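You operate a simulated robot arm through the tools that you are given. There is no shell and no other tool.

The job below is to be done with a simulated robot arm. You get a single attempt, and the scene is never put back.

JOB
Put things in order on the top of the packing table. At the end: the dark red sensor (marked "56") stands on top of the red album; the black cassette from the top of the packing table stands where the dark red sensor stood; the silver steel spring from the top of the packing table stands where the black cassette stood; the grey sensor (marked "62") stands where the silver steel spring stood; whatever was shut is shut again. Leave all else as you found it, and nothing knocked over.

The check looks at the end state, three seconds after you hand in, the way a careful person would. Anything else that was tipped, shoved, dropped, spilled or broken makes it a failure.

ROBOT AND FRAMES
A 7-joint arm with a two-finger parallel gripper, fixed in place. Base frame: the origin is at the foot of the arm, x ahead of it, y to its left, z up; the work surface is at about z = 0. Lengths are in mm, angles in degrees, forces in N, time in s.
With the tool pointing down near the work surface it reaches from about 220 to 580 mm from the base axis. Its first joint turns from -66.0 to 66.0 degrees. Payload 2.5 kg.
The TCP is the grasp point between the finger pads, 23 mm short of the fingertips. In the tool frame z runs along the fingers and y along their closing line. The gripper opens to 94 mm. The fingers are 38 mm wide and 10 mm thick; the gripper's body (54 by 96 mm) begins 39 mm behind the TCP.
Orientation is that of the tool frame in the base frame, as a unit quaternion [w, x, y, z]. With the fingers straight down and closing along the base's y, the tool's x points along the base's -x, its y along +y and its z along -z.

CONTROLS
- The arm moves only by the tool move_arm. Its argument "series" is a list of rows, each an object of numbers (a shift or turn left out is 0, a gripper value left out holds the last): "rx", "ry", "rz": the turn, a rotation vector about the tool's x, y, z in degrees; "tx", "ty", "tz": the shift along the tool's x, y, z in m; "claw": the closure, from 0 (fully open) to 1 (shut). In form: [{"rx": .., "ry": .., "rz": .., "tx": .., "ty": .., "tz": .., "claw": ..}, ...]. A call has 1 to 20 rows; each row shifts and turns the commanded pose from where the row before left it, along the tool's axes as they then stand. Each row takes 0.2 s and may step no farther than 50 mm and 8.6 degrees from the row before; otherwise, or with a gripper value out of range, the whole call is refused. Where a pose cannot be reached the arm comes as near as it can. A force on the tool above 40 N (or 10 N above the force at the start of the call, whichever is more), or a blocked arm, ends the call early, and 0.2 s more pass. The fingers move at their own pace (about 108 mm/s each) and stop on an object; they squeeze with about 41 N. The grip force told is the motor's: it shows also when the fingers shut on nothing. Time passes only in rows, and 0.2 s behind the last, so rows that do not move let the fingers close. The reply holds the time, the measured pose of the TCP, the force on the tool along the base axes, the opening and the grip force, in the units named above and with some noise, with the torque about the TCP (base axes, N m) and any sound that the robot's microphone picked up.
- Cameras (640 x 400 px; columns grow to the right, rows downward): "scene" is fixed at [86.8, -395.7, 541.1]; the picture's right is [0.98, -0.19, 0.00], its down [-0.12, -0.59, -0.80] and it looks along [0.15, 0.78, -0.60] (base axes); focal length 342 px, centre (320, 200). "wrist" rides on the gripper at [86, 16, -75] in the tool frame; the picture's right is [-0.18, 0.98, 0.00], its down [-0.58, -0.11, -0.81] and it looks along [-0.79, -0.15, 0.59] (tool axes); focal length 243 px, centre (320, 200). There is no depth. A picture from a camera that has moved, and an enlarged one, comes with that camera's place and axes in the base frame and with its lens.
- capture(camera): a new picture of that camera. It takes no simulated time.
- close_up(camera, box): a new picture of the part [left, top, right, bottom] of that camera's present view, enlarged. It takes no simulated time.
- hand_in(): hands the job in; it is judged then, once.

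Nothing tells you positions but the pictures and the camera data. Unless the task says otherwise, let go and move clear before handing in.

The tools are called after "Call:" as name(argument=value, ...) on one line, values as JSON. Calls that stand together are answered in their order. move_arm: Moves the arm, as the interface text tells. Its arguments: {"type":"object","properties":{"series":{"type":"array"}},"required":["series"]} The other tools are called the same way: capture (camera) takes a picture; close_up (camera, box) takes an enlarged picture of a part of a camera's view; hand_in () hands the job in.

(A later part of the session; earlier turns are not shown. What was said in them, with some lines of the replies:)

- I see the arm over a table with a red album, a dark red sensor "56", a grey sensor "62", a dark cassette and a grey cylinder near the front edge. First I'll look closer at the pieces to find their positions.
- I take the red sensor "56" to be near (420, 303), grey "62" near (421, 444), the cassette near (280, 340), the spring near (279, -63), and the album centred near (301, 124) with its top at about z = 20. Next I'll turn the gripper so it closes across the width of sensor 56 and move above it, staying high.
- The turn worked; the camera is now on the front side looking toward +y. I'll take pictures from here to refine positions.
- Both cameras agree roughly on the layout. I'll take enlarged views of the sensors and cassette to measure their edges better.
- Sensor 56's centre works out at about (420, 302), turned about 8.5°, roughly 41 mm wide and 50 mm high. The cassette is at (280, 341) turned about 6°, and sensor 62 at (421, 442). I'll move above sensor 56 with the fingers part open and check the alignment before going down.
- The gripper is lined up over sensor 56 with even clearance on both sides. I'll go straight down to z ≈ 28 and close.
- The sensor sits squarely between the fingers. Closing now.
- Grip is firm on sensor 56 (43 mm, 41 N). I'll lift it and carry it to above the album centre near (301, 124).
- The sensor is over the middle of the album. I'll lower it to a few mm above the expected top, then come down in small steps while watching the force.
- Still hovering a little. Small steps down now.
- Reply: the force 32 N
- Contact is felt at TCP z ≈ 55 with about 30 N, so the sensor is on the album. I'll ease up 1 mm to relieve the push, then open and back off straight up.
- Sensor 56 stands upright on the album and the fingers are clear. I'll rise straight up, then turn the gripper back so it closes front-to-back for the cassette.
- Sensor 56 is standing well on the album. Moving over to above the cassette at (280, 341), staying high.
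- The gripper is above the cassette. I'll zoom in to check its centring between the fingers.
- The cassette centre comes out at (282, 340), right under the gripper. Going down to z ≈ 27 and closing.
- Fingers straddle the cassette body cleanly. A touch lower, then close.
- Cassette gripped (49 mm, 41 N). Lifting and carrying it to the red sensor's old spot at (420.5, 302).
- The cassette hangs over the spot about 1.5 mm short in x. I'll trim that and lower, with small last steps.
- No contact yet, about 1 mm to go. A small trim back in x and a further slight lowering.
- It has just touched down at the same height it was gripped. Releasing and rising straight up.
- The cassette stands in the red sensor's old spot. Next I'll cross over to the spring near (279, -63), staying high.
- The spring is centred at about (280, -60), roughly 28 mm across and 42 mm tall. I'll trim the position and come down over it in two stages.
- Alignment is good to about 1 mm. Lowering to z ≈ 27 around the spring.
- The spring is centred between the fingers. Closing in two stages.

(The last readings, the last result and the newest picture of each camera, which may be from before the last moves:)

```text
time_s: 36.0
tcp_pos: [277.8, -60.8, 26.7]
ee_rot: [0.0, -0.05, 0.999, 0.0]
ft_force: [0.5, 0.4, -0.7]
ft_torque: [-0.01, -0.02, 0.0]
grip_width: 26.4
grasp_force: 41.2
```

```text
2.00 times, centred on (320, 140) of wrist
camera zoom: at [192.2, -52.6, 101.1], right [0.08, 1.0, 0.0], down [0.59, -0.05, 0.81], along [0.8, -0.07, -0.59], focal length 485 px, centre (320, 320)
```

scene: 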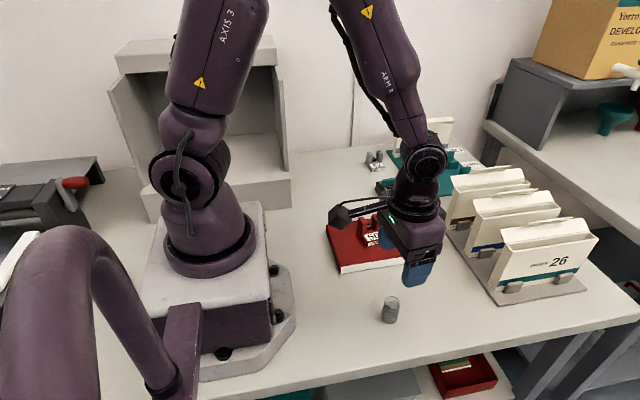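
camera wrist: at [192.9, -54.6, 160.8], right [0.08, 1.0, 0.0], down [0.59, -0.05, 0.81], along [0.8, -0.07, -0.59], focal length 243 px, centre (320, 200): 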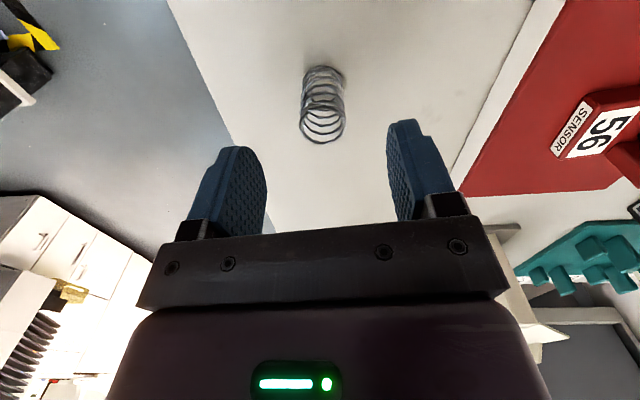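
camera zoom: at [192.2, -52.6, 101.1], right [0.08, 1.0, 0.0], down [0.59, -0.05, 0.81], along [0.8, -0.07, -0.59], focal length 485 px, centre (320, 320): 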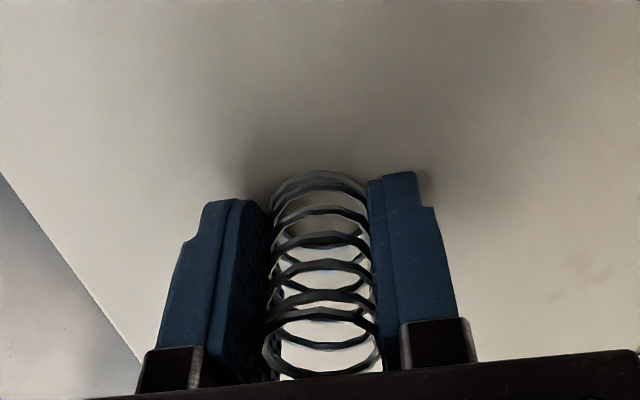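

The spring is held (26 mm, 41 N). I'll lift it high enough to clear sensor 56 on the album and carry it to above the cassette's old spot at (281.5, 340).

Call:
move_arm(series=[{"tz": -0.015}, {"tz": -0.035}, {"tz": -0.04}, {"tz": -0.04}, {"tx": -0.0038, "ty": 0.0362}, {"tx": -0.0038, "ty": 0.0362}, {"tx": -0.0038, "ty": 0.0362}, {"tx": -0.0038, "ty": 0.0362}, {"tx": -0.0038, "ty": 0.0362}, {"tx": -0.0038, "ty": 0.0362}, {"tx": -0.0038, "ty": 0.0362}, {"tx": -0.0038, "ty": 0.0362}, {"tx": -0.0038, "ty": 0.0362}, {"tx": -0.0038, "ty": 0.0362}, {"tx": -0.0038, "ty": 0.0362}, {}, {}])

Call:
capture(camera="scene")

Call:
capture(camera="wrist")

```text
time_s: 39.6
tcp_pos: [282.7, 343.5, 157.3]
ee_rot: [0.0, -0.05, 0.999, -0.001]
ft_force: [1.1, 0.2, 0.1]
ft_torque: [-0.02, -0.01, -0.04]
grip_width: 26.6
grasp_force: 40.8
```

```text
taken
```

scene: 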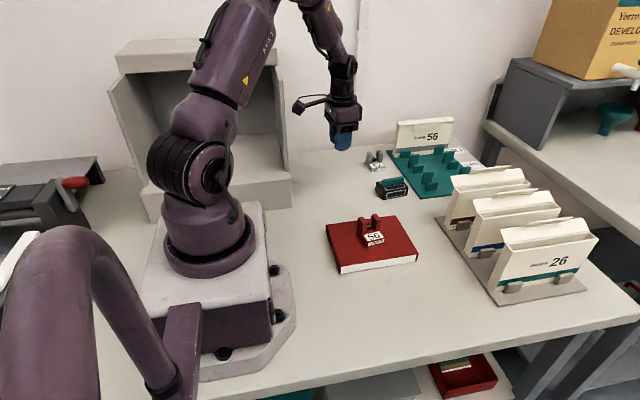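

```text
taken
camera wrist: at [194.9, 349.6, 231.7], right [0.08, 1.0, 0.0], down [0.59, -0.05, 0.81], along [0.8, -0.07, -0.59], focal length 243 px, centre (320, 200)
```

wrist: 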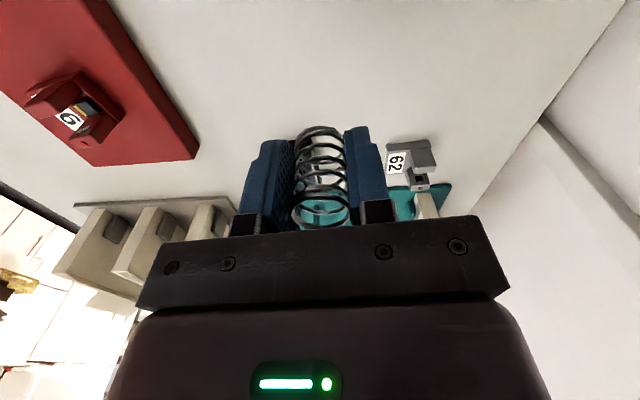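

The spring is above the cassette's old spot, within 2 mm. I'll trim and lower it to about 5 mm above the table.

Call:
move_arm(series=[{"tx": 0.0009, "ty": -0.0017}, {"tz": 0.035}, {"tz": 0.035}, {"tz": 0.03}, {"tz": 0.018}, {"tz": 0.008}, {}, {}])

Call:
close_up(camera="wrist", box=[200, 40, 440, 240])

Call:
close_up(camera="scene", box=[280, 120, 400, 210])

```text
time_s: 41.4
tcp_pos: [281.1, 340.7, 29.3]
ee_rot: [-0.001, -0.051, 0.999, 0.0]
ft_force: [0.5, 1.0, 0.4]
ft_torque: [-0.01, -0.03, 0.03]
grip_width: 26.2
grasp_force: 41.1
```

```text
2.00 times, centred on (320, 140) of wrist
camera zoom: at [193.3, 347.8, 105.5], right [0.08, 1.0, 0.0], down [0.59, -0.05, 0.81], along [0.8, -0.07, -0.59], focal length 485 px, centre (320, 320)
```

zoom: 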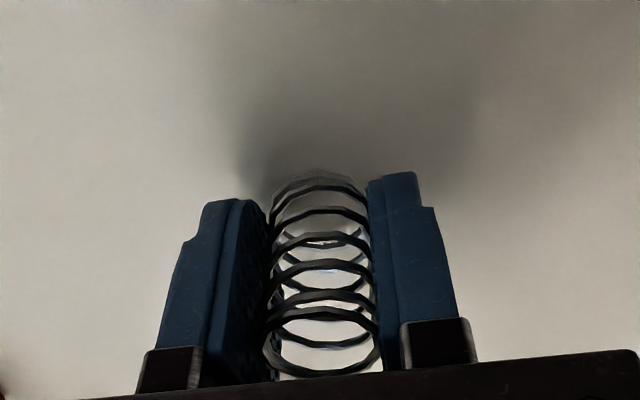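

```text
4.44 times, centred on (340, 165) of scene
camera zoom: at [86.8, -395.7, 541.1], right [0.98, -0.19, 0.0], down [-0.12, -0.59, -0.8], along [0.15, 0.78, -0.6], focal length 1518 px, centre (231, 356)
```

zoom: 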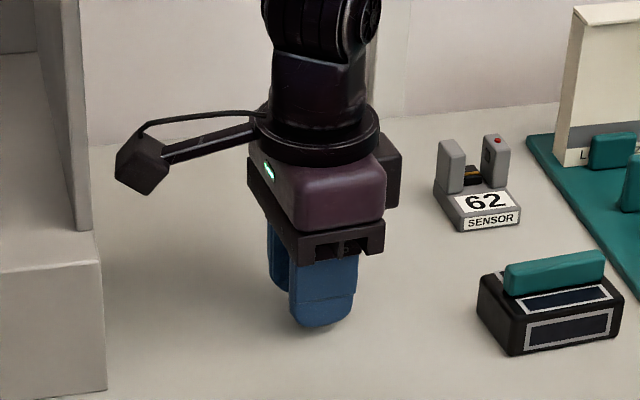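

About 4 mm left. Lowering gently and watching the force.

Call:
move_arm(series=[{"tx": -0.0006, "tz": 0.001}, {"tz": 0.001}, {"tz": 0.001}, {"tz": 0.0007}, {}])

Call:
capture(camera="wrist")

```text
time_s: 42.6
tcp_pos: [281.7, 339.6, 27.3]
ee_rot: [0.0, -0.05, 0.999, 0.001]
ft_force: [0.4, -0.3, -0.7]
ft_torque: [0.0, 0.01, 0.0]
grip_width: 26.6
grasp_force: 40.6
```

```text
taken
camera wrist: at [194.2, 347.1, 102.4], right [0.08, 1.0, 0.0], down [0.59, -0.05, 0.81], along [0.8, -0.07, -0.59], focal length 243 px, centre (320, 200)
```

wrist: 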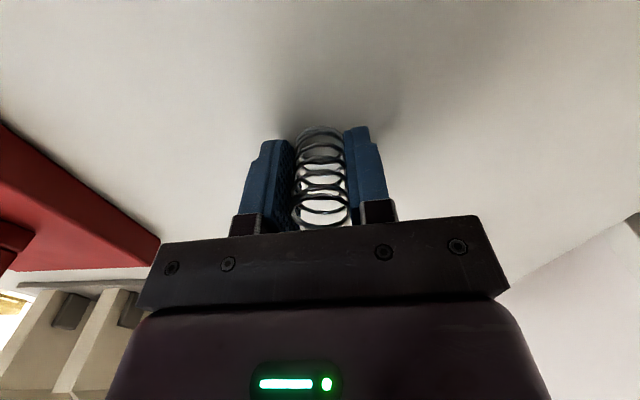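

Call:
move_arm(series=[{"tz": 0.0008}, {"tz": 0.0005}, {}])

Call:
close_up(camera="wrist", box=[270, 100, 370, 180])

```text
time_s: 43.4
tcp_pos: [280.2, 340.3, 26.8]
ee_rot: [0.001, -0.051, 0.999, 0.0]
ft_force: [-1.7, -4.0, 16.1]
ft_torque: [-0.09, 0.03, -0.01]
grip_width: 26.2
grasp_force: 40.8
```

```text
5.00 times, centred on (320, 140) of wrist
camera zoom: at [194.1, 347.5, 101.5], right [0.08, 1.0, 0.0], down [0.59, -0.05, 0.81], along [0.8, -0.07, -0.59], focal length 1213 px, centre (320, 500)
```

zoom: 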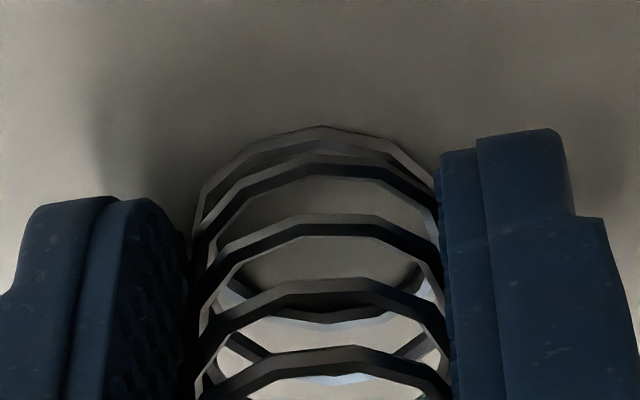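

The spring has touched the table (16 N). Easing off slightly, then opening.

Call:
move_arm(series=[{"tz": -0.0007}, {}, {"claw": 0.6}, {"claw": 0.35}, {}, {}])

Call:
close_up(camera="wrist", box=[200, 40, 440, 240])

```text
time_s: 44.8
tcp_pos: [280.4, 340.6, 27.5]
ee_rot: [0.001, -0.051, 0.999, 0.001]
ft_force: [-0.8, -0.2, 0.0]
ft_torque: [0.06, 0.0, 0.02]
grip_width: 61.4
grasp_force: 0.1
```

```text
2.00 times, centred on (320, 140) of wrist
camera zoom: at [193.5, 347.5, 101.6], right [0.08, 1.0, 0.0], down [0.59, -0.05, 0.81], along [0.8, -0.07, -0.59], focal length 485 px, centre (320, 320)
```

zoom: 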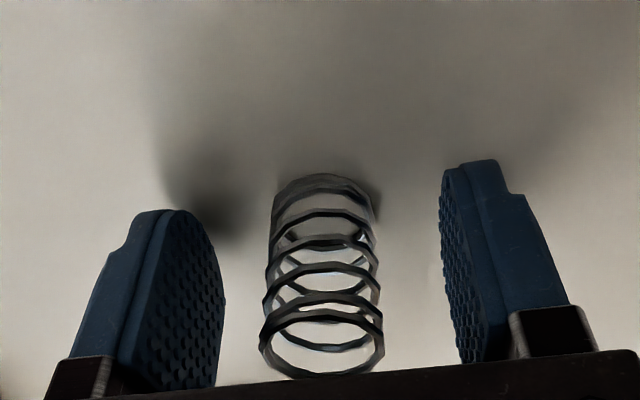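

The spring stands upright and free. I'll rise straight up and check the scene before dealing with the far sensor 62.

Call:
move_arm(series=[{"tz": -0.02}, {"tz": -0.03}, {"tz": -0.035}, {"tz": -0.035}, {}])

Call:
capture(camera="scene")

Call:
close_up(camera="scene", box=[310, 130, 430, 220])

Call:
capture(camera="wrist")

```text
time_s: 46.0
tcp_pos: [280.9, 340.6, 146.5]
ee_rot: [0.0, -0.051, 0.999, 0.0]
ft_force: [0.7, -0.5, -0.9]
ft_torque: [0.01, -0.01, 0.0]
grip_width: 61.2
grasp_force: 0.1
```

```text
taken
```

scene: 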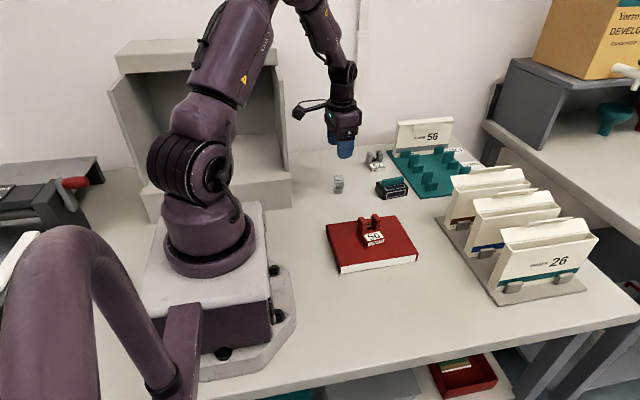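

```text
4.44 times, centred on (370, 175) of scene
camera zoom: at [86.8, -395.7, 541.1], right [0.98, -0.19, 0.0], down [-0.12, -0.59, -0.8], along [0.15, 0.78, -0.6], focal length 1518 px, centre (98, 311)
```

zoom: 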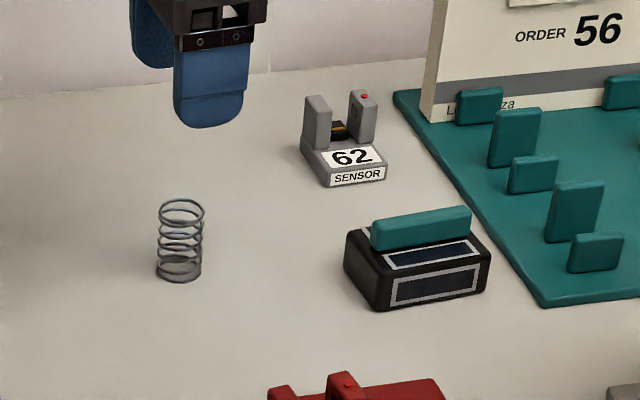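

```text
taken
camera wrist: at [194.5, 347.5, 220.9], right [0.08, 1.0, 0.0], down [0.59, -0.05, 0.81], along [0.8, -0.07, -0.59], focal length 243 px, centre (320, 200)
```

wrist: 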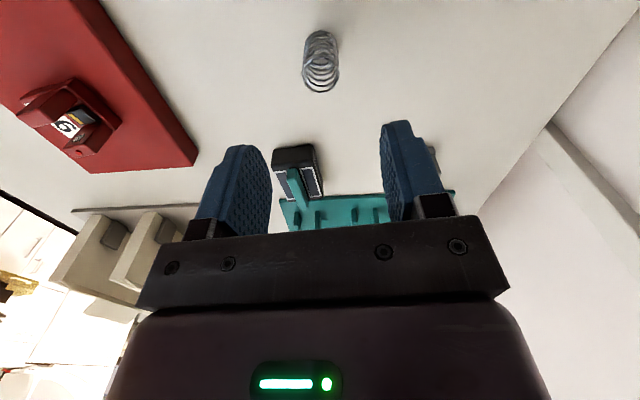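

All three pieces so far stand upright in place. Sensor 62 is about 610 mm out, beyond the straight-down reach, so I'll turn the gripper to close across its width and lean it about 16° outward before moving over it.

Call:
move_arm(series=[{"rz": -8.08, "claw": 0.25}, {"rz": -8.08}, {"rz": -8.08}, {"rz": -8.08}, {"rz": -8.08}, {"rz": -8.08}, {"rz": -8.08}, {"rz": -8.08}, {"rz": -8.08}, {"rz": -8.08}, {"rz": -8.08}, {"ry": -8}, {"ry": -8}, {}])

Call:
capture(camera="wrist")

```text
time_s: 49.0
tcp_pos: [280.5, 340.7, 147.0]
ee_rot: [-0.095, 0.728, -0.671, -0.103]
ft_force: [-0.2, 0.5, 0.3]
ft_torque: [0.0, 0.03, 0.01]
grip_width: 70.6
grasp_force: 0.0
```

```text
taken
camera wrist: at [273.7, 235.6, 194.4], right [-0.99, 0.1, 0.05], down [0.08, 0.34, 0.94], along [0.07, 0.93, -0.35], focal length 243 px, centre (320, 200)
```

wrist: 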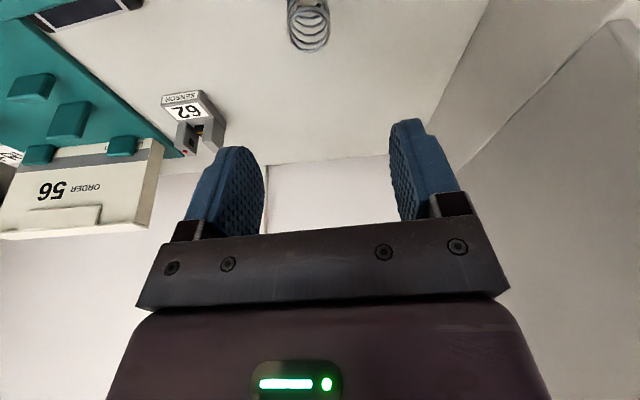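

The tilt came out as planned. Now moving across to above sensor 62.

Call:
move_arm(series=[{"tx": -0.0173, "ty": -0.0295, "tz": 0.005}, {"tx": -0.0173, "ty": -0.0295, "tz": 0.005}, {"tx": -0.0173, "ty": -0.0295, "tz": 0.005}, {"tx": -0.0173, "ty": -0.0295, "tz": 0.005}, {"tx": -0.0173, "ty": -0.0295, "tz": 0.005}, {}, {}])

Call:
capture(camera="wrist")

Call:
capture(camera="scene")

```text
time_s: 50.6
tcp_pos: [421.6, 441.9, 146.4]
ee_rot: [-0.095, 0.728, -0.671, -0.102]
ft_force: [1.0, -0.2, 0.2]
ft_torque: [0.02, 0.01, -0.02]
grip_width: 70.7
grasp_force: 0.0
```

```text
taken
camera wrist: at [414.2, 335.9, 194.5], right [-0.99, 0.1, 0.05], down [0.08, 0.34, 0.94], along [0.07, 0.93, -0.35], focal length 243 px, centre (320, 200)
```

wrist: 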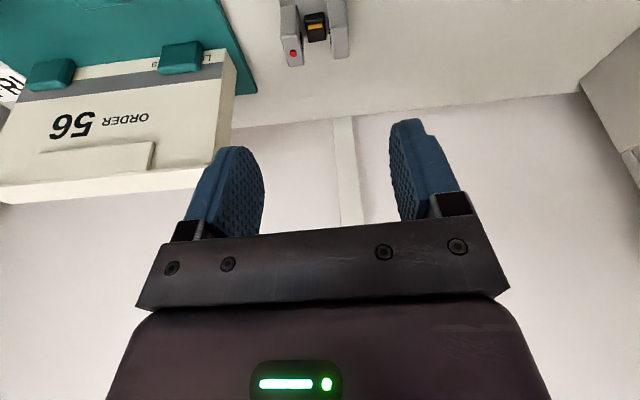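

```text
taken
```

scene: 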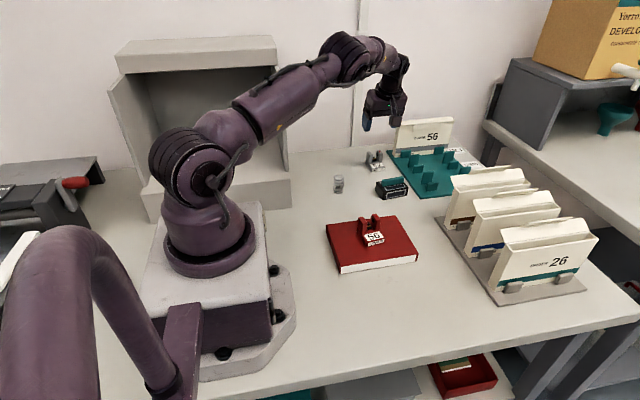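

The arm reaches the spot with the tilt. Lowering vertically part way to check alignment.

Call:
move_arm(series=[{"tx": 0.0055, "tz": 0.01923}, {"tx": 0.0055, "tz": 0.01923}, {"tx": 0.0055, "tz": 0.01923}, {}, {}])

Call:
capture(camera="wrist")

Call:
close_up(camera="scene", box=[330, 110, 450, 200])

```text
time_s: 51.8
tcp_pos: [420.1, 441.5, 87.3]
ee_rot: [-0.094, 0.728, -0.672, -0.102]
ft_force: [-0.4, -0.7, -0.7]
ft_torque: [0.02, 0.04, 0.03]
grip_width: 70.4
grasp_force: 0.0
```

```text
taken
camera wrist: at [412.8, 336.1, 134.6], right [-0.99, 0.1, 0.05], down [0.08, 0.34, 0.94], along [0.07, 0.93, -0.35], focal length 243 px, centre (320, 200)
```

wrist: 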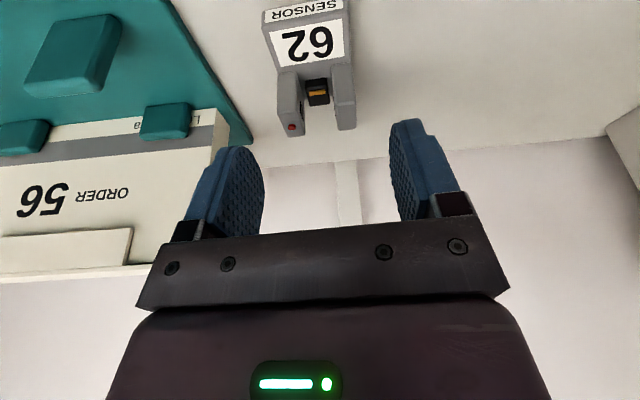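

```text
4.44 times, centred on (390, 155) of scene
camera zoom: at [86.8, -395.7, 541.1], right [0.98, -0.19, 0.0], down [-0.12, -0.59, -0.8], along [0.15, 0.78, -0.6], focal length 1518 px, centre (9, 400)
```

zoom: 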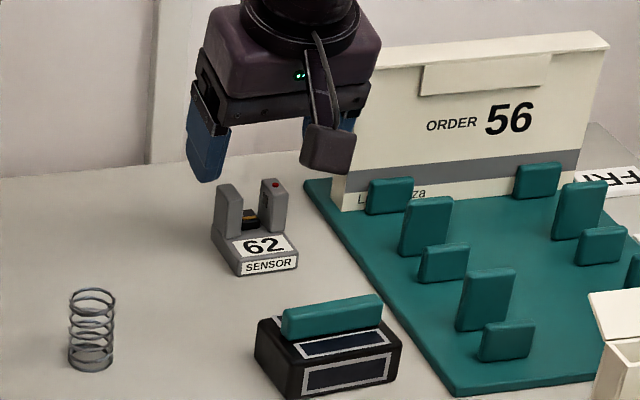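

Sensor 62 is centred between the fingers. Lowering the rest of the way to TCP z ≈ 31.

Call:
move_arm(series=[{"tx": 0.0055, "tz": 0.01923}, {"tx": 0.005, "tz": 0.01731}, {"tx": 0.00276, "tz": 0.00961}, {"tx": 0.00165, "tz": 0.00577}, {}, {}])

Call:
capture(camera="wrist")

Call:
close_up(camera="scene", box=[330, 110, 450, 200])

```text
time_s: 53.2
tcp_pos: [419.8, 441.7, 32.5]
ee_rot: [-0.094, 0.728, -0.672, -0.102]
ft_force: [0.1, -0.5, -0.8]
ft_torque: [0.0, -0.01, 0.01]
grip_width: 70.2
grasp_force: 0.0
```

```text
taken
camera wrist: at [413.2, 336.5, 79.9], right [-0.99, 0.1, 0.05], down [0.08, 0.34, 0.94], along [0.07, 0.93, -0.35], focal length 243 px, centre (320, 200)
```

wrist: 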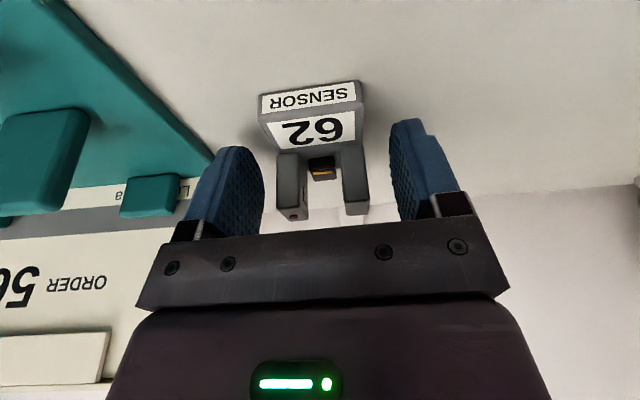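

```text
4.44 times, centred on (390, 155) of scene
camera zoom: at [86.8, -395.7, 541.1], right [0.98, -0.19, 0.0], down [-0.12, -0.59, -0.8], along [0.15, 0.78, -0.6], focal length 1518 px, centre (9, 400)
```

zoom: 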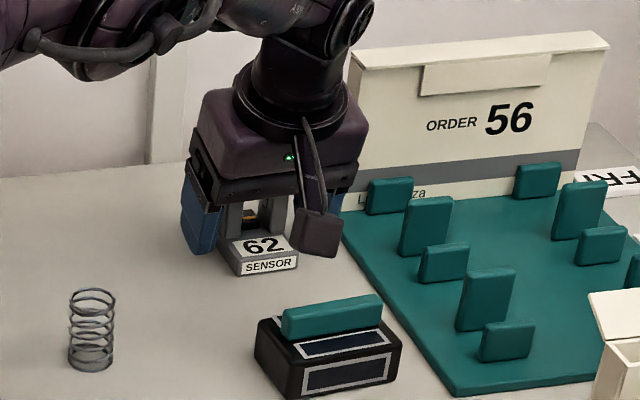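

Well centred, with nothing else touched. Closing on sensor 62.

Call:
move_arm(series=[{"claw": 0.45}, {"claw": 1}, {}, {}, {}])

Call:
capture(camera="wrist")

```text
time_s: 54.4
tcp_pos: [420.2, 441.4, 32.7]
ee_rot: [-0.094, 0.727, -0.672, -0.102]
ft_force: [0.6, 0.2, 1.4]
ft_torque: [0.04, 0.02, 0.04]
grip_width: 43.3
grasp_force: 41.3
```

```text
taken
camera wrist: at [413.2, 336.5, 80.1], right [-0.99, 0.1, 0.05], down [0.08, 0.34, 0.94], along [0.07, 0.93, -0.35], focal length 243 px, centre (320, 200)
```

wrist: 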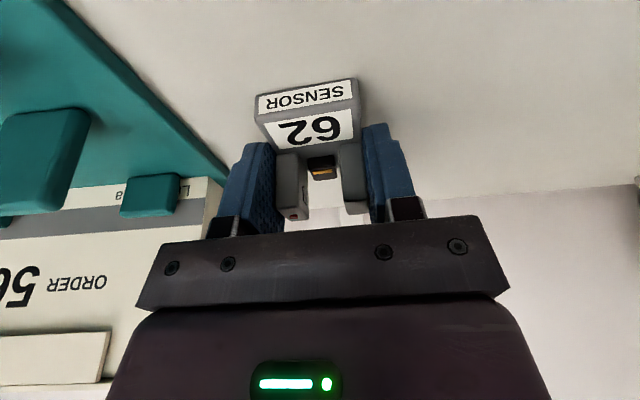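

Sensor 62 is held (43 mm, 41 N). Lifting straight up, keeping the same tilt.

Call:
move_arm(series=[{"tx": -0.00413, "tz": -0.01442}, {"tx": -0.00827, "tz": -0.02884}, {"tx": -0.00965, "tz": -0.03365}, {"tx": -0.01102, "tz": -0.03845}, {}, {}])

Call:
capture(camera="scene")

Call:
capture(camera="wrist")

```text
time_s: 55.8
tcp_pos: [421.1, 443.0, 150.8]
ee_rot: [-0.094, 0.728, -0.671, -0.102]
ft_force: [-0.3, 0.0, 0.3]
ft_torque: [-0.01, -0.04, -0.01]
grip_width: 43.3
grasp_force: 40.9
```

```text
taken
```

scene: 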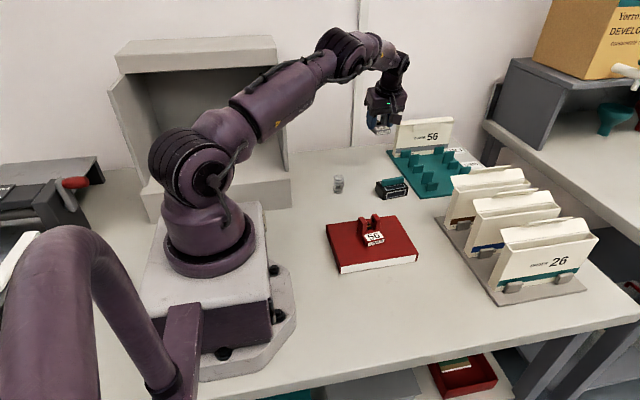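

```text
taken
camera wrist: at [413.6, 336.8, 199.3], right [-0.99, 0.1, 0.05], down [0.08, 0.34, 0.94], along [0.07, 0.93, -0.35], focal length 243 px, centre (320, 200)
```

wrist: 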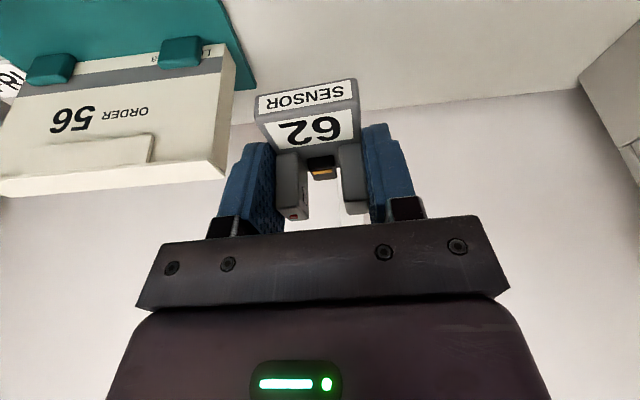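

Holding firmly and upright. Carrying it toward the spring's old spot, first half of the way.

Call:
move_arm(series=[{"tx": 0.03124, "ty": 0.01202, "tz": -0.00896}, {"tx": 0.03124, "ty": 0.01202, "tz": -0.00896}, {"tx": 0.03124, "ty": 0.01202, "tz": -0.00896}, {"tx": 0.03124, "ty": 0.01202, "tz": -0.00896}, {"tx": 0.03124, "ty": 0.01202, "tz": -0.00896}, {"tx": 0.03124, "ty": 0.01202, "tz": -0.00896}, {"tx": 0.03124, "ty": 0.01202, "tz": -0.00896}, {"tx": 0.03124, "ty": 0.01202, "tz": -0.00896}, {}])

Call:
capture(camera="scene")

```text
time_s: 57.8
tcp_pos: [345.9, 174.2, 153.3]
ee_rot: [-0.095, 0.728, -0.671, -0.103]
ft_force: [0.1, -0.7, -0.9]
ft_torque: [0.0, -0.01, -0.01]
grip_width: 43.0
grasp_force: 40.5
```

```text
taken
```

scene: 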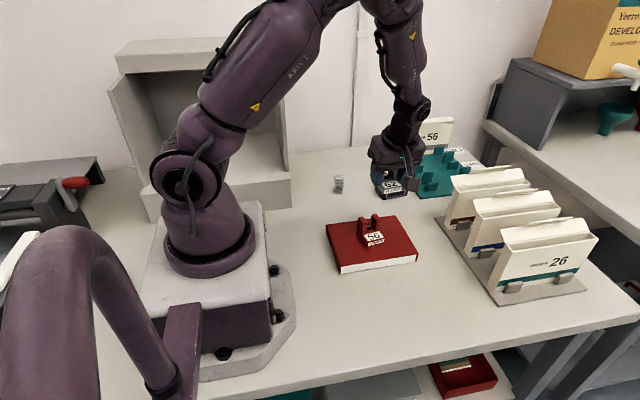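

Still on track with the tilt held. Carrying on for the rest of the way.

Call:
move_arm(series=[{"tx": 0.03124, "ty": 0.01202, "tz": -0.00896}, {"tx": 0.03124, "ty": 0.01202, "tz": -0.00896}, {"tx": 0.03124, "ty": 0.01202, "tz": -0.00896}, {"tx": 0.03124, "ty": 0.01202, "tz": -0.00896}, {}])

Call:
move_arm(series=[{"tx": 0.03124, "ty": 0.01202, "tz": -0.00896}, {"tx": 0.03124, "ty": 0.01202, "tz": -0.00896}, {"tx": 0.03124, "ty": 0.01202, "tz": -0.00896}, {}, {}])

Call:
capture(camera="scene")

Call:
capture(camera="wrist")

```text
time_s: 59.0
tcp_pos: [309.3, 40.0, 154.5]
ee_rot: [-0.094, 0.728, -0.671, -0.103]
ft_force: [-0.2, 0.0, 0.2]
ft_torque: [0.01, -0.01, 0.01]
grip_width: 43.1
grasp_force: 41.1
```

```text
time_s: 60.2
tcp_pos: [281.4, -58.8, 150.5]
ee_rot: [-0.094, 0.728, -0.672, -0.102]
ft_force: [0.4, 0.4, -1.2]
ft_torque: [0.01, -0.01, -0.02]
grip_width: 43.1
grasp_force: 41.1
```

```text
taken
```

scene: 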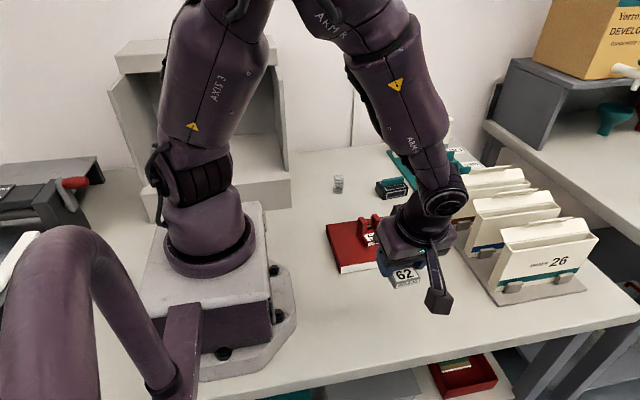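

```text
taken
camera wrist: at [273.8, -164.4, 198.8], right [-0.99, 0.1, 0.05], down [0.08, 0.34, 0.94], along [0.07, 0.93, -0.35], focal length 243 px, centre (320, 200)
```

wrist: 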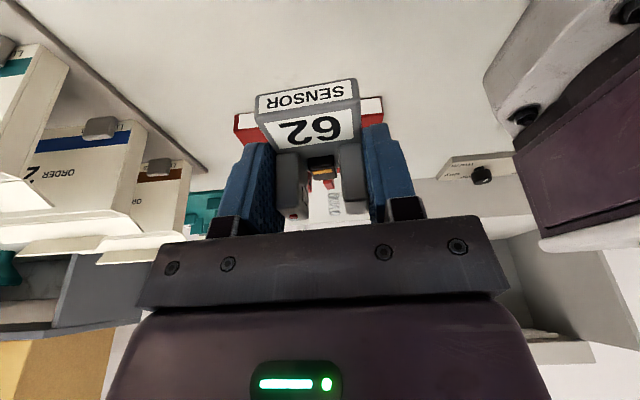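

The sensor is above the spring's old spot, within 2 mm. I'll trim and lower it to several mm above the table.

Call:
move_arm(series=[{"tx": -0.0009, "ty": 0.0019, "tz": 0.0003}, {"tx": 0.00965, "tz": 0.03365}, {"tx": 0.00965, "tz": 0.03365}, {"tx": 0.00689, "tz": 0.02403}, {"tx": 0.00331, "tz": 0.01154}, {"tx": 0.00138, "tz": 0.00481}, {}, {}])

Call:
close_up(camera="scene", box=[340, 240, 460, 340])

Call:
capture(camera="wrist")

```text
time_s: 62.0
tcp_pos: [280.0, -58.9, 40.4]
ee_rot: [-0.095, 0.728, -0.671, -0.103]
ft_force: [-0.3, 0.5, -0.7]
ft_torque: [0.02, 0.06, 0.02]
grip_width: 43.0
grasp_force: 40.9
```

```text
4.00 times, centred on (400, 290) of scene
camera zoom: at [86.8, -395.7, 541.1], right [0.98, -0.19, 0.0], down [-0.12, -0.59, -0.8], along [0.15, 0.78, -0.6], focal length 1366 px, centre (0, -160)
```

zoom: 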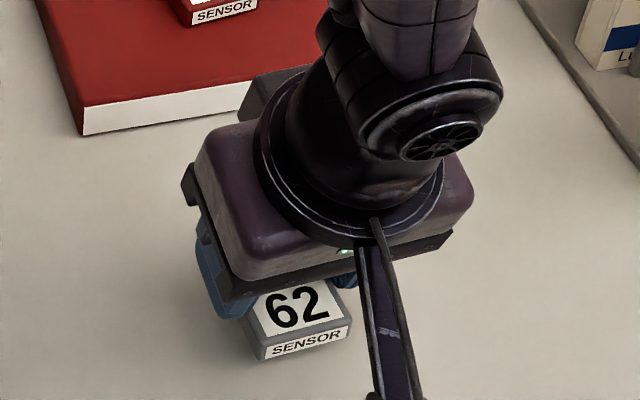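

```text
taken
camera wrist: at [271.9, -163.7, 88.2], right [-0.99, 0.1, 0.05], down [0.08, 0.34, 0.94], along [0.07, 0.93, -0.35], focal length 243 px, centre (320, 200)
```

wrist: 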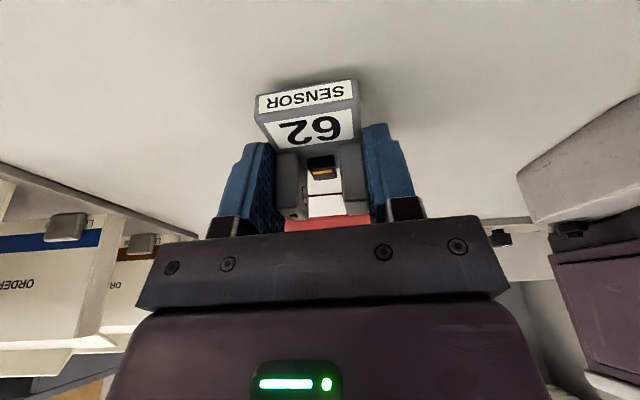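

It's hovering about 8 mm up and centred on (279.8, -60.4). Lowering further.

Call:
move_arm(series=[{"tx": 0.00083, "tz": 0.00288}, {"tx": 0.00083, "tz": 0.00288}, {}, {}])

Call:
capture(camera="wrist")

```text
time_s: 63.0
tcp_pos: [279.8, -58.4, 35.1]
ee_rot: [-0.094, 0.728, -0.671, -0.103]
ft_force: [-0.4, 0.5, 0.3]
ft_torque: [-0.01, 0.01, 0.03]
grip_width: 43.5
grasp_force: 40.6
```

```text
taken
camera wrist: at [271.3, -163.0, 82.8], right [-0.99, 0.1, 0.05], down [0.08, 0.34, 0.94], along [0.07, 0.93, -0.35], focal length 243 px, centre (320, 200)
```

wrist: 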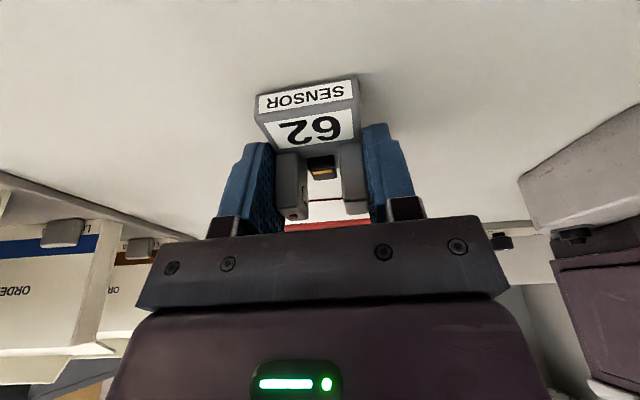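

Call:
move_arm(series=[{"tx": 0.00028, "tz": 0.00096}, {"tx": 0.00028, "tz": 0.00096}, {}])

Call:
close_up(camera="wrist", box=[220, 50, 420, 200])

```text
time_s: 63.8
tcp_pos: [278.3, -57.8, 33.0]
ee_rot: [-0.094, 0.728, -0.671, -0.102]
ft_force: [0.4, -0.5, -1.0]
ft_torque: [0.01, 0.0, 0.01]
grip_width: 43.3
grasp_force: 41.5
```

```text
2.67 times, centred on (320, 125) of wrist
camera zoom: at [271.4, -163.0, 81.2], right [-0.99, 0.1, 0.05], down [0.08, 0.34, 0.94], along [0.07, 0.93, -0.35], focal length 647 px, centre (320, 400)
```

zoom: 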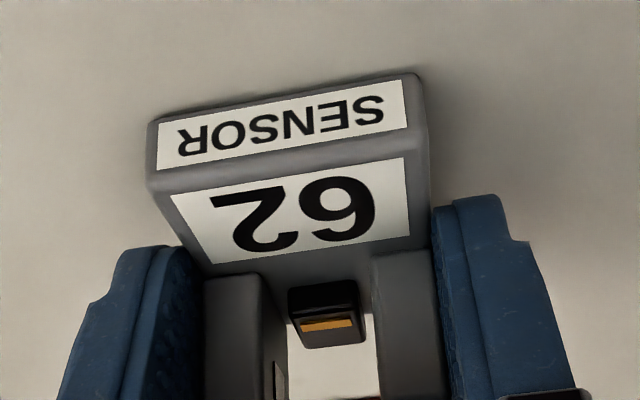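

Call:
move_arm(series=[{"tx": 0.0002, "tz": 0.0008}, {"tx": 0.0001, "tz": 0.0003}, {}])

Call:
close_up(camera="wrist", box=[220, 50, 420, 200])

```text
time_s: 64.6
tcp_pos: [278.2, -58.5, 31.5]
ee_rot: [-0.095, 0.728, -0.671, -0.102]
ft_force: [-0.1, -1.1, 0.9]
ft_torque: [0.03, 0.03, -0.01]
grip_width: 43.0
grasp_force: 40.5
```

```text
2.67 times, centred on (320, 125) of wrist
camera zoom: at [271.1, -162.6, 80.1], right [-0.99, 0.1, 0.05], down [0.08, 0.34, 0.94], along [0.07, 0.93, -0.35], focal length 647 px, centre (320, 400)
```

zoom: 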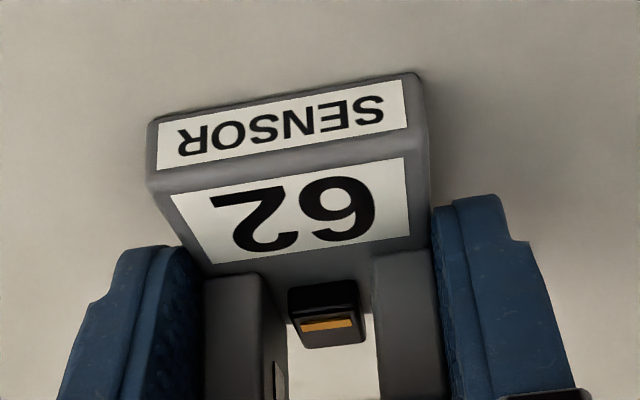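

Call:
move_arm(series=[{"tx": 0.0001, "tz": 0.0004}, {}])

```text
time_s: 65.2
tcp_pos: [278.6, -57.7, 32.4]
ee_rot: [-0.094, 0.728, -0.671, -0.102]
ft_force: [0.1, -1.6, 8.8]
ft_torque: [-0.01, 0.09, -0.01]
grip_width: 43.1
grasp_force: 41.1
```

Contact is confirmed at about 9 N with the sensor flat on the table. Opening the fingers gently.

Call:
move_arm(series=[{"claw": 0.45}, {"claw": 0.28}, {}, {}])

Call:
capture(camera="wrist")

```text
time_s: 66.2
tcp_pos: [279.5, -57.0, 32.8]
ee_rot: [-0.094, 0.728, -0.672, -0.102]
ft_force: [0.5, 0.5, -0.3]
ft_torque: [-0.02, 0.0, -0.03]
grip_width: 67.9
grasp_force: 0.1
```

```text
taken
camera wrist: at [271.0, -162.4, 79.8], right [-0.99, 0.1, 0.05], down [0.08, 0.34, 0.94], along [0.07, 0.93, -0.35], focal length 243 px, centre (320, 200)
```

wrist: 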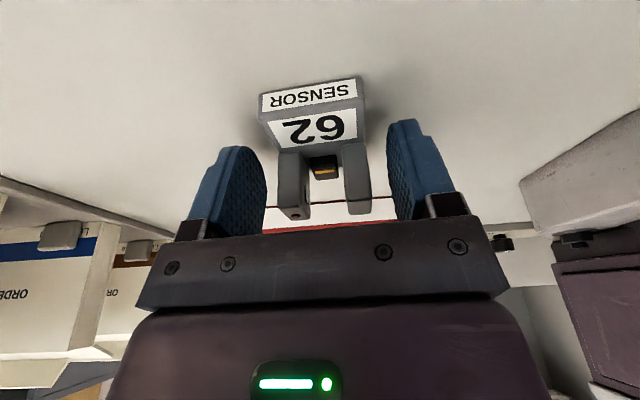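

Sensor 62 stands free and flat. Rising straight up, away from it.

Call:
move_arm(series=[{"tx": -0.00413, "tz": -0.01442}, {"tx": -0.00827, "tz": -0.02884}, {"tx": -0.00965, "tz": -0.03365}, {"tx": -0.01102, "tz": -0.03845}, {"tx": -0.00827, "tz": -0.02884}, {"ry": 8}, {"ry": 8}, {}])

Call:
capture(camera="scene")

Call:
capture(camera="wrist")

```text
time_s: 68.0
tcp_pos: [281.1, -56.1, 182.0]
ee_rot: [0.001, 0.735, -0.678, 0.002]
ft_force: [0.3, -0.6, -0.1]
ft_torque: [-0.02, -0.01, 0.04]
grip_width: 67.7
grasp_force: 0.0
```

```text
taken
```

scene: 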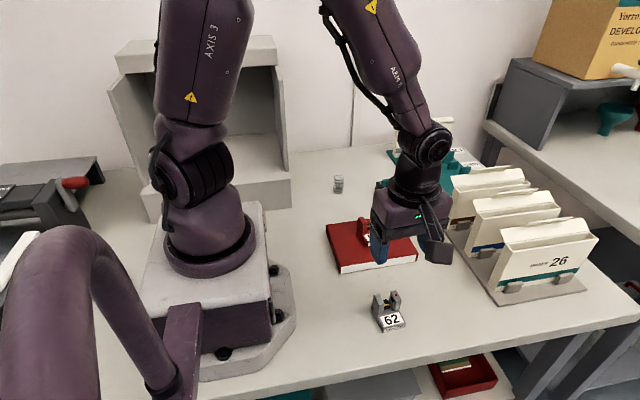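

```text
taken
camera wrist: at [271.6, -144.6, 255.9], right [-0.99, 0.1, 0.0], down [0.06, 0.59, 0.81], along [0.08, 0.8, -0.59], focal length 243 px, centre (320, 200)
```

wrist: 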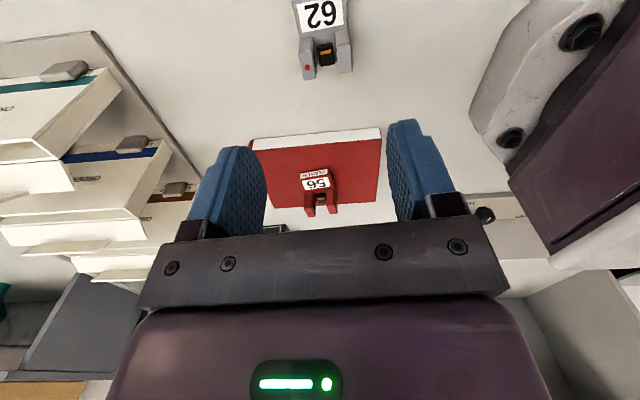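

All four pieces look placed. I'll rise, turn the gripper back and return to roughly the starting pose so everything can be checked unobstructed.

Call:
move_arm(series=[{"tz": -0.045}, {"rz": 8.5}, {"rz": 8.5}, {"rz": 8.5}, {"rz": 8.5}, {"rz": 8.5}, {"rz": 8.5}, {"rz": 8.5}, {"rz": 8.5}, {"rz": 8.5}, {"rz": 8.5}, {"rz": 8.5}, {}])

Call:
capture(camera="scene")

```text
time_s: 70.8
tcp_pos: [278.2, -58.0, 226.3]
ee_rot: [0.0, -0.009, 1.0, 0.0]
ft_force: [-0.6, 0.3, -0.1]
ft_torque: [0.0, -0.01, 0.01]
grip_width: 67.8
grasp_force: 0.1
```

```text
taken
```

scene: 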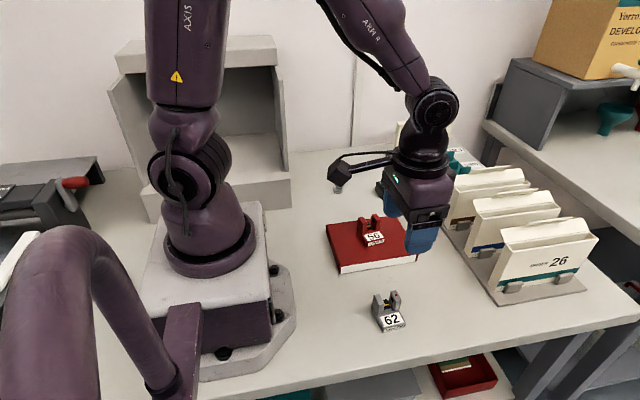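

Call:
move_arm(series=[{"tx": -0.0104, "ty": 0.0354, "claw": 0}, {"tx": -0.0104, "ty": 0.0354}, {"tx": -0.0104, "ty": 0.0354}, {"tx": -0.0104, "ty": 0.0354}, {"tx": -0.0104, "ty": 0.0354}, {"tx": -0.0104, "ty": 0.0354}, {"tx": -0.0104, "ty": 0.0354}, {"tx": -0.0104, "ty": 0.0354}, {}, {}])

Call:
capture(camera="scene")

Call:
close_up(camera="scene", box=[310, 130, 430, 220])

Call:
close_up(camera="scene", box=[320, 200, 440, 340])

Call:
capture(camera="wrist")

```text
time_s: 73.0
tcp_pos: [355.8, 227.0, 227.0]
ee_rot: [0.0, -0.01, 1.0, 0.0]
ft_force: [0.4, -0.8, 0.5]
ft_torque: [-0.01, 0.02, 0.0]
grip_width: 93.9
grasp_force: 0.0
```

```text
taken
```

scene: 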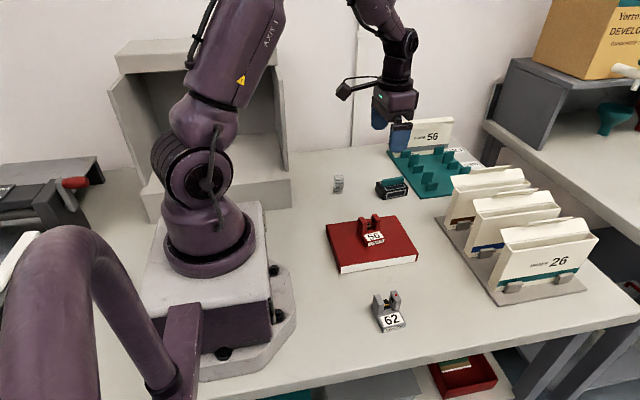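

```text
4.44 times, centred on (370, 175) of scene
camera zoom: at [86.8, -395.7, 541.1], right [0.98, -0.19, 0.0], down [-0.12, -0.59, -0.8], along [0.15, 0.78, -0.6], focal length 1518 px, centre (98, 311)
```

zoom: 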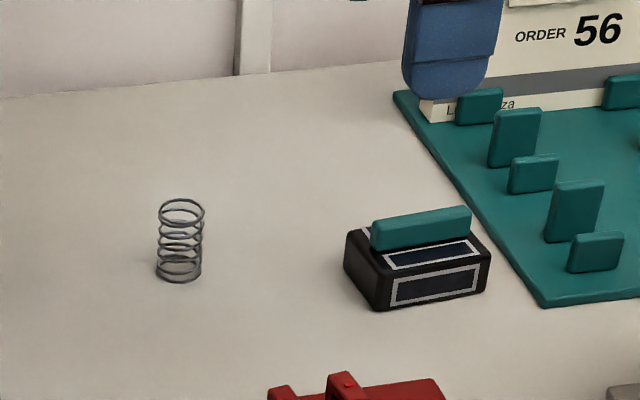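

```text
2.86 times, centred on (380, 270) of scene
camera zoom: at [86.8, -395.7, 541.1], right [0.98, -0.19, 0.0], down [-0.12, -0.59, -0.8], along [0.15, 0.78, -0.6], focal length 976 px, centre (149, 0)
```

zoom: 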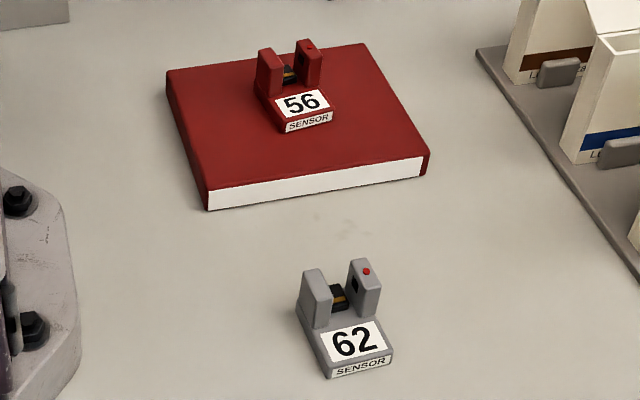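

```text
taken
camera wrist: at [270.1, 241.0, 301.2], right [0.16, 0.99, 0.0], down [0.58, -0.1, 0.81], along [0.8, -0.13, -0.59], focal length 243 px, centre (320, 200)
```

wrist: 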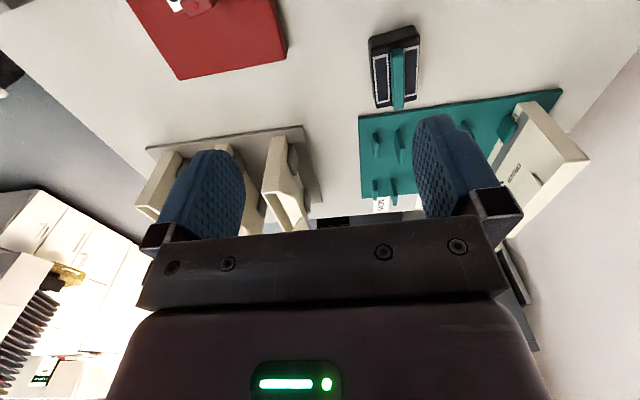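

Everything looks in place and upright. I'll compare the same enlarged boxes as at the start to confirm the positions.

Call:
close_up(camera="scene", box=[350, 140, 430, 210])

Call:
close_up(camera="scene", box=[310, 160, 370, 210])

Call:
close_up(camera="scene", box=[360, 285, 420, 335])

Call:
close_up(camera="scene", box=[400, 100, 640, 250])

```text
5.71 times, centred on (390, 175) of scene
camera zoom: at [86.8, -395.7, 541.1], right [0.98, -0.19, 0.0], down [-0.12, -0.59, -0.8], along [0.15, 0.78, -0.6], focal length 1952 px, centre (-80, 343)
```

zoom: 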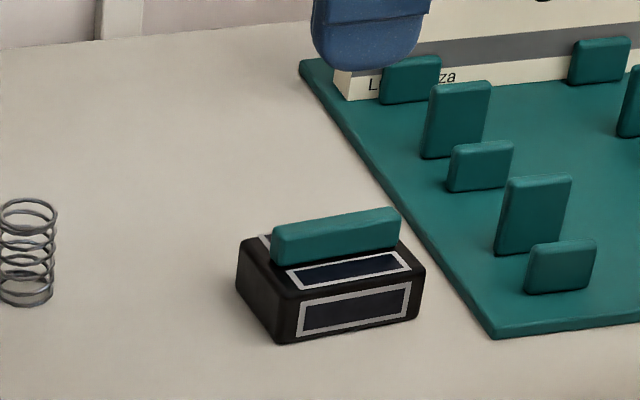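

```text
8.00 times, centred on (340, 185) of scene
camera zoom: at [86.8, -395.7, 541.1], right [0.98, -0.19, 0.0], down [-0.12, -0.59, -0.8], along [0.15, 0.78, -0.6], focal length 2733 px, centre (160, 320)
```

zoom: 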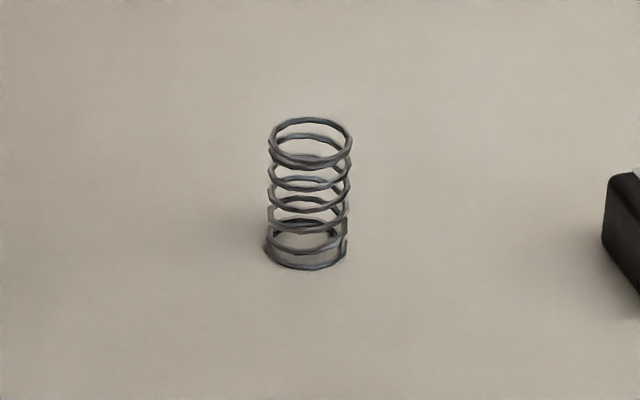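

```text
8.00 times, centred on (390, 310) of scene
camera zoom: at [86.8, -395.7, 541.1], right [0.98, -0.19, 0.0], down [-0.12, -0.59, -0.8], along [0.15, 0.78, -0.6], focal length 2733 px, centre (-240, -680)
```

zoom: 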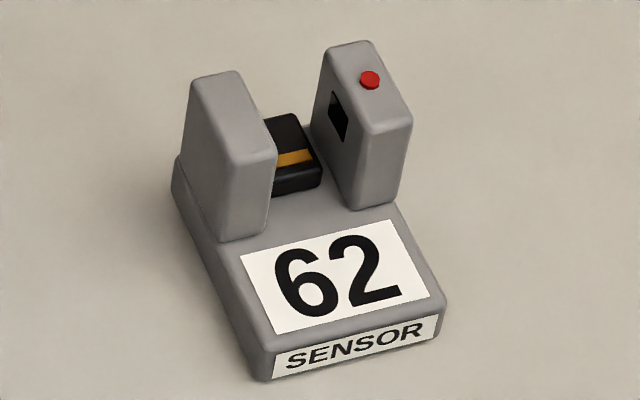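

```text
2.67 times, centred on (520, 175) of scene
camera zoom: at [86.8, -395.7, 541.1], right [0.98, -0.19, 0.0], down [-0.12, -0.59, -0.8], along [0.15, 0.78, -0.6], focal length 911 px, centre (-213, 267)
```

zoom: 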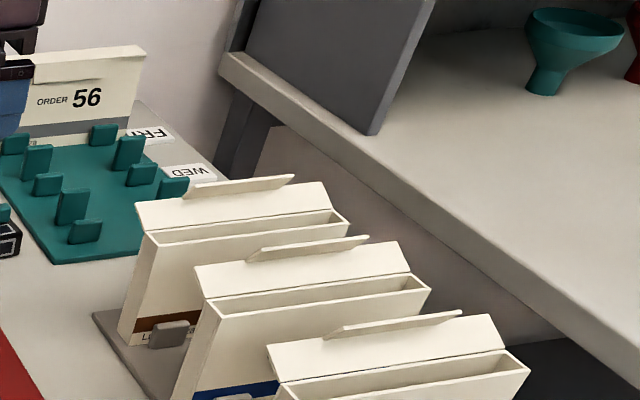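

The close-ups show each piece within a few mm of its target and upright. The cassette stands in the red sensor's old place, the spring in the cassette's, and sensor 62 in the spring's. Sensor 56 is on the album, the other items look unchanged, nothing was opened, and the arm is clear, so I'm handing in.

Call:
hand_in()

```text
The job is handed in.
```

The job is done and handed in; I haven't seen the check's verdict. In the last pictures all four pieces were upright and within a few millimetres of where they belong:

- **Dark red sensor "56":** it stands near the middle of the red album.
- **Black cassette:** it stands where sensor 56 stood, about 3–4 mm off in depth by the scene camera.
- **Silver spring:** it stands where the cassette stood.
- **Grey sensor "62":** it stands where the spring stood. It was too far away to reach straight down, so I gripped and placed it with the gripper tilted about 16°.

I opened nothing, so there was nothing to shut again. The rest of the scene looks as it did at the start, and the arm is back near its starting pose with the gripper empty.
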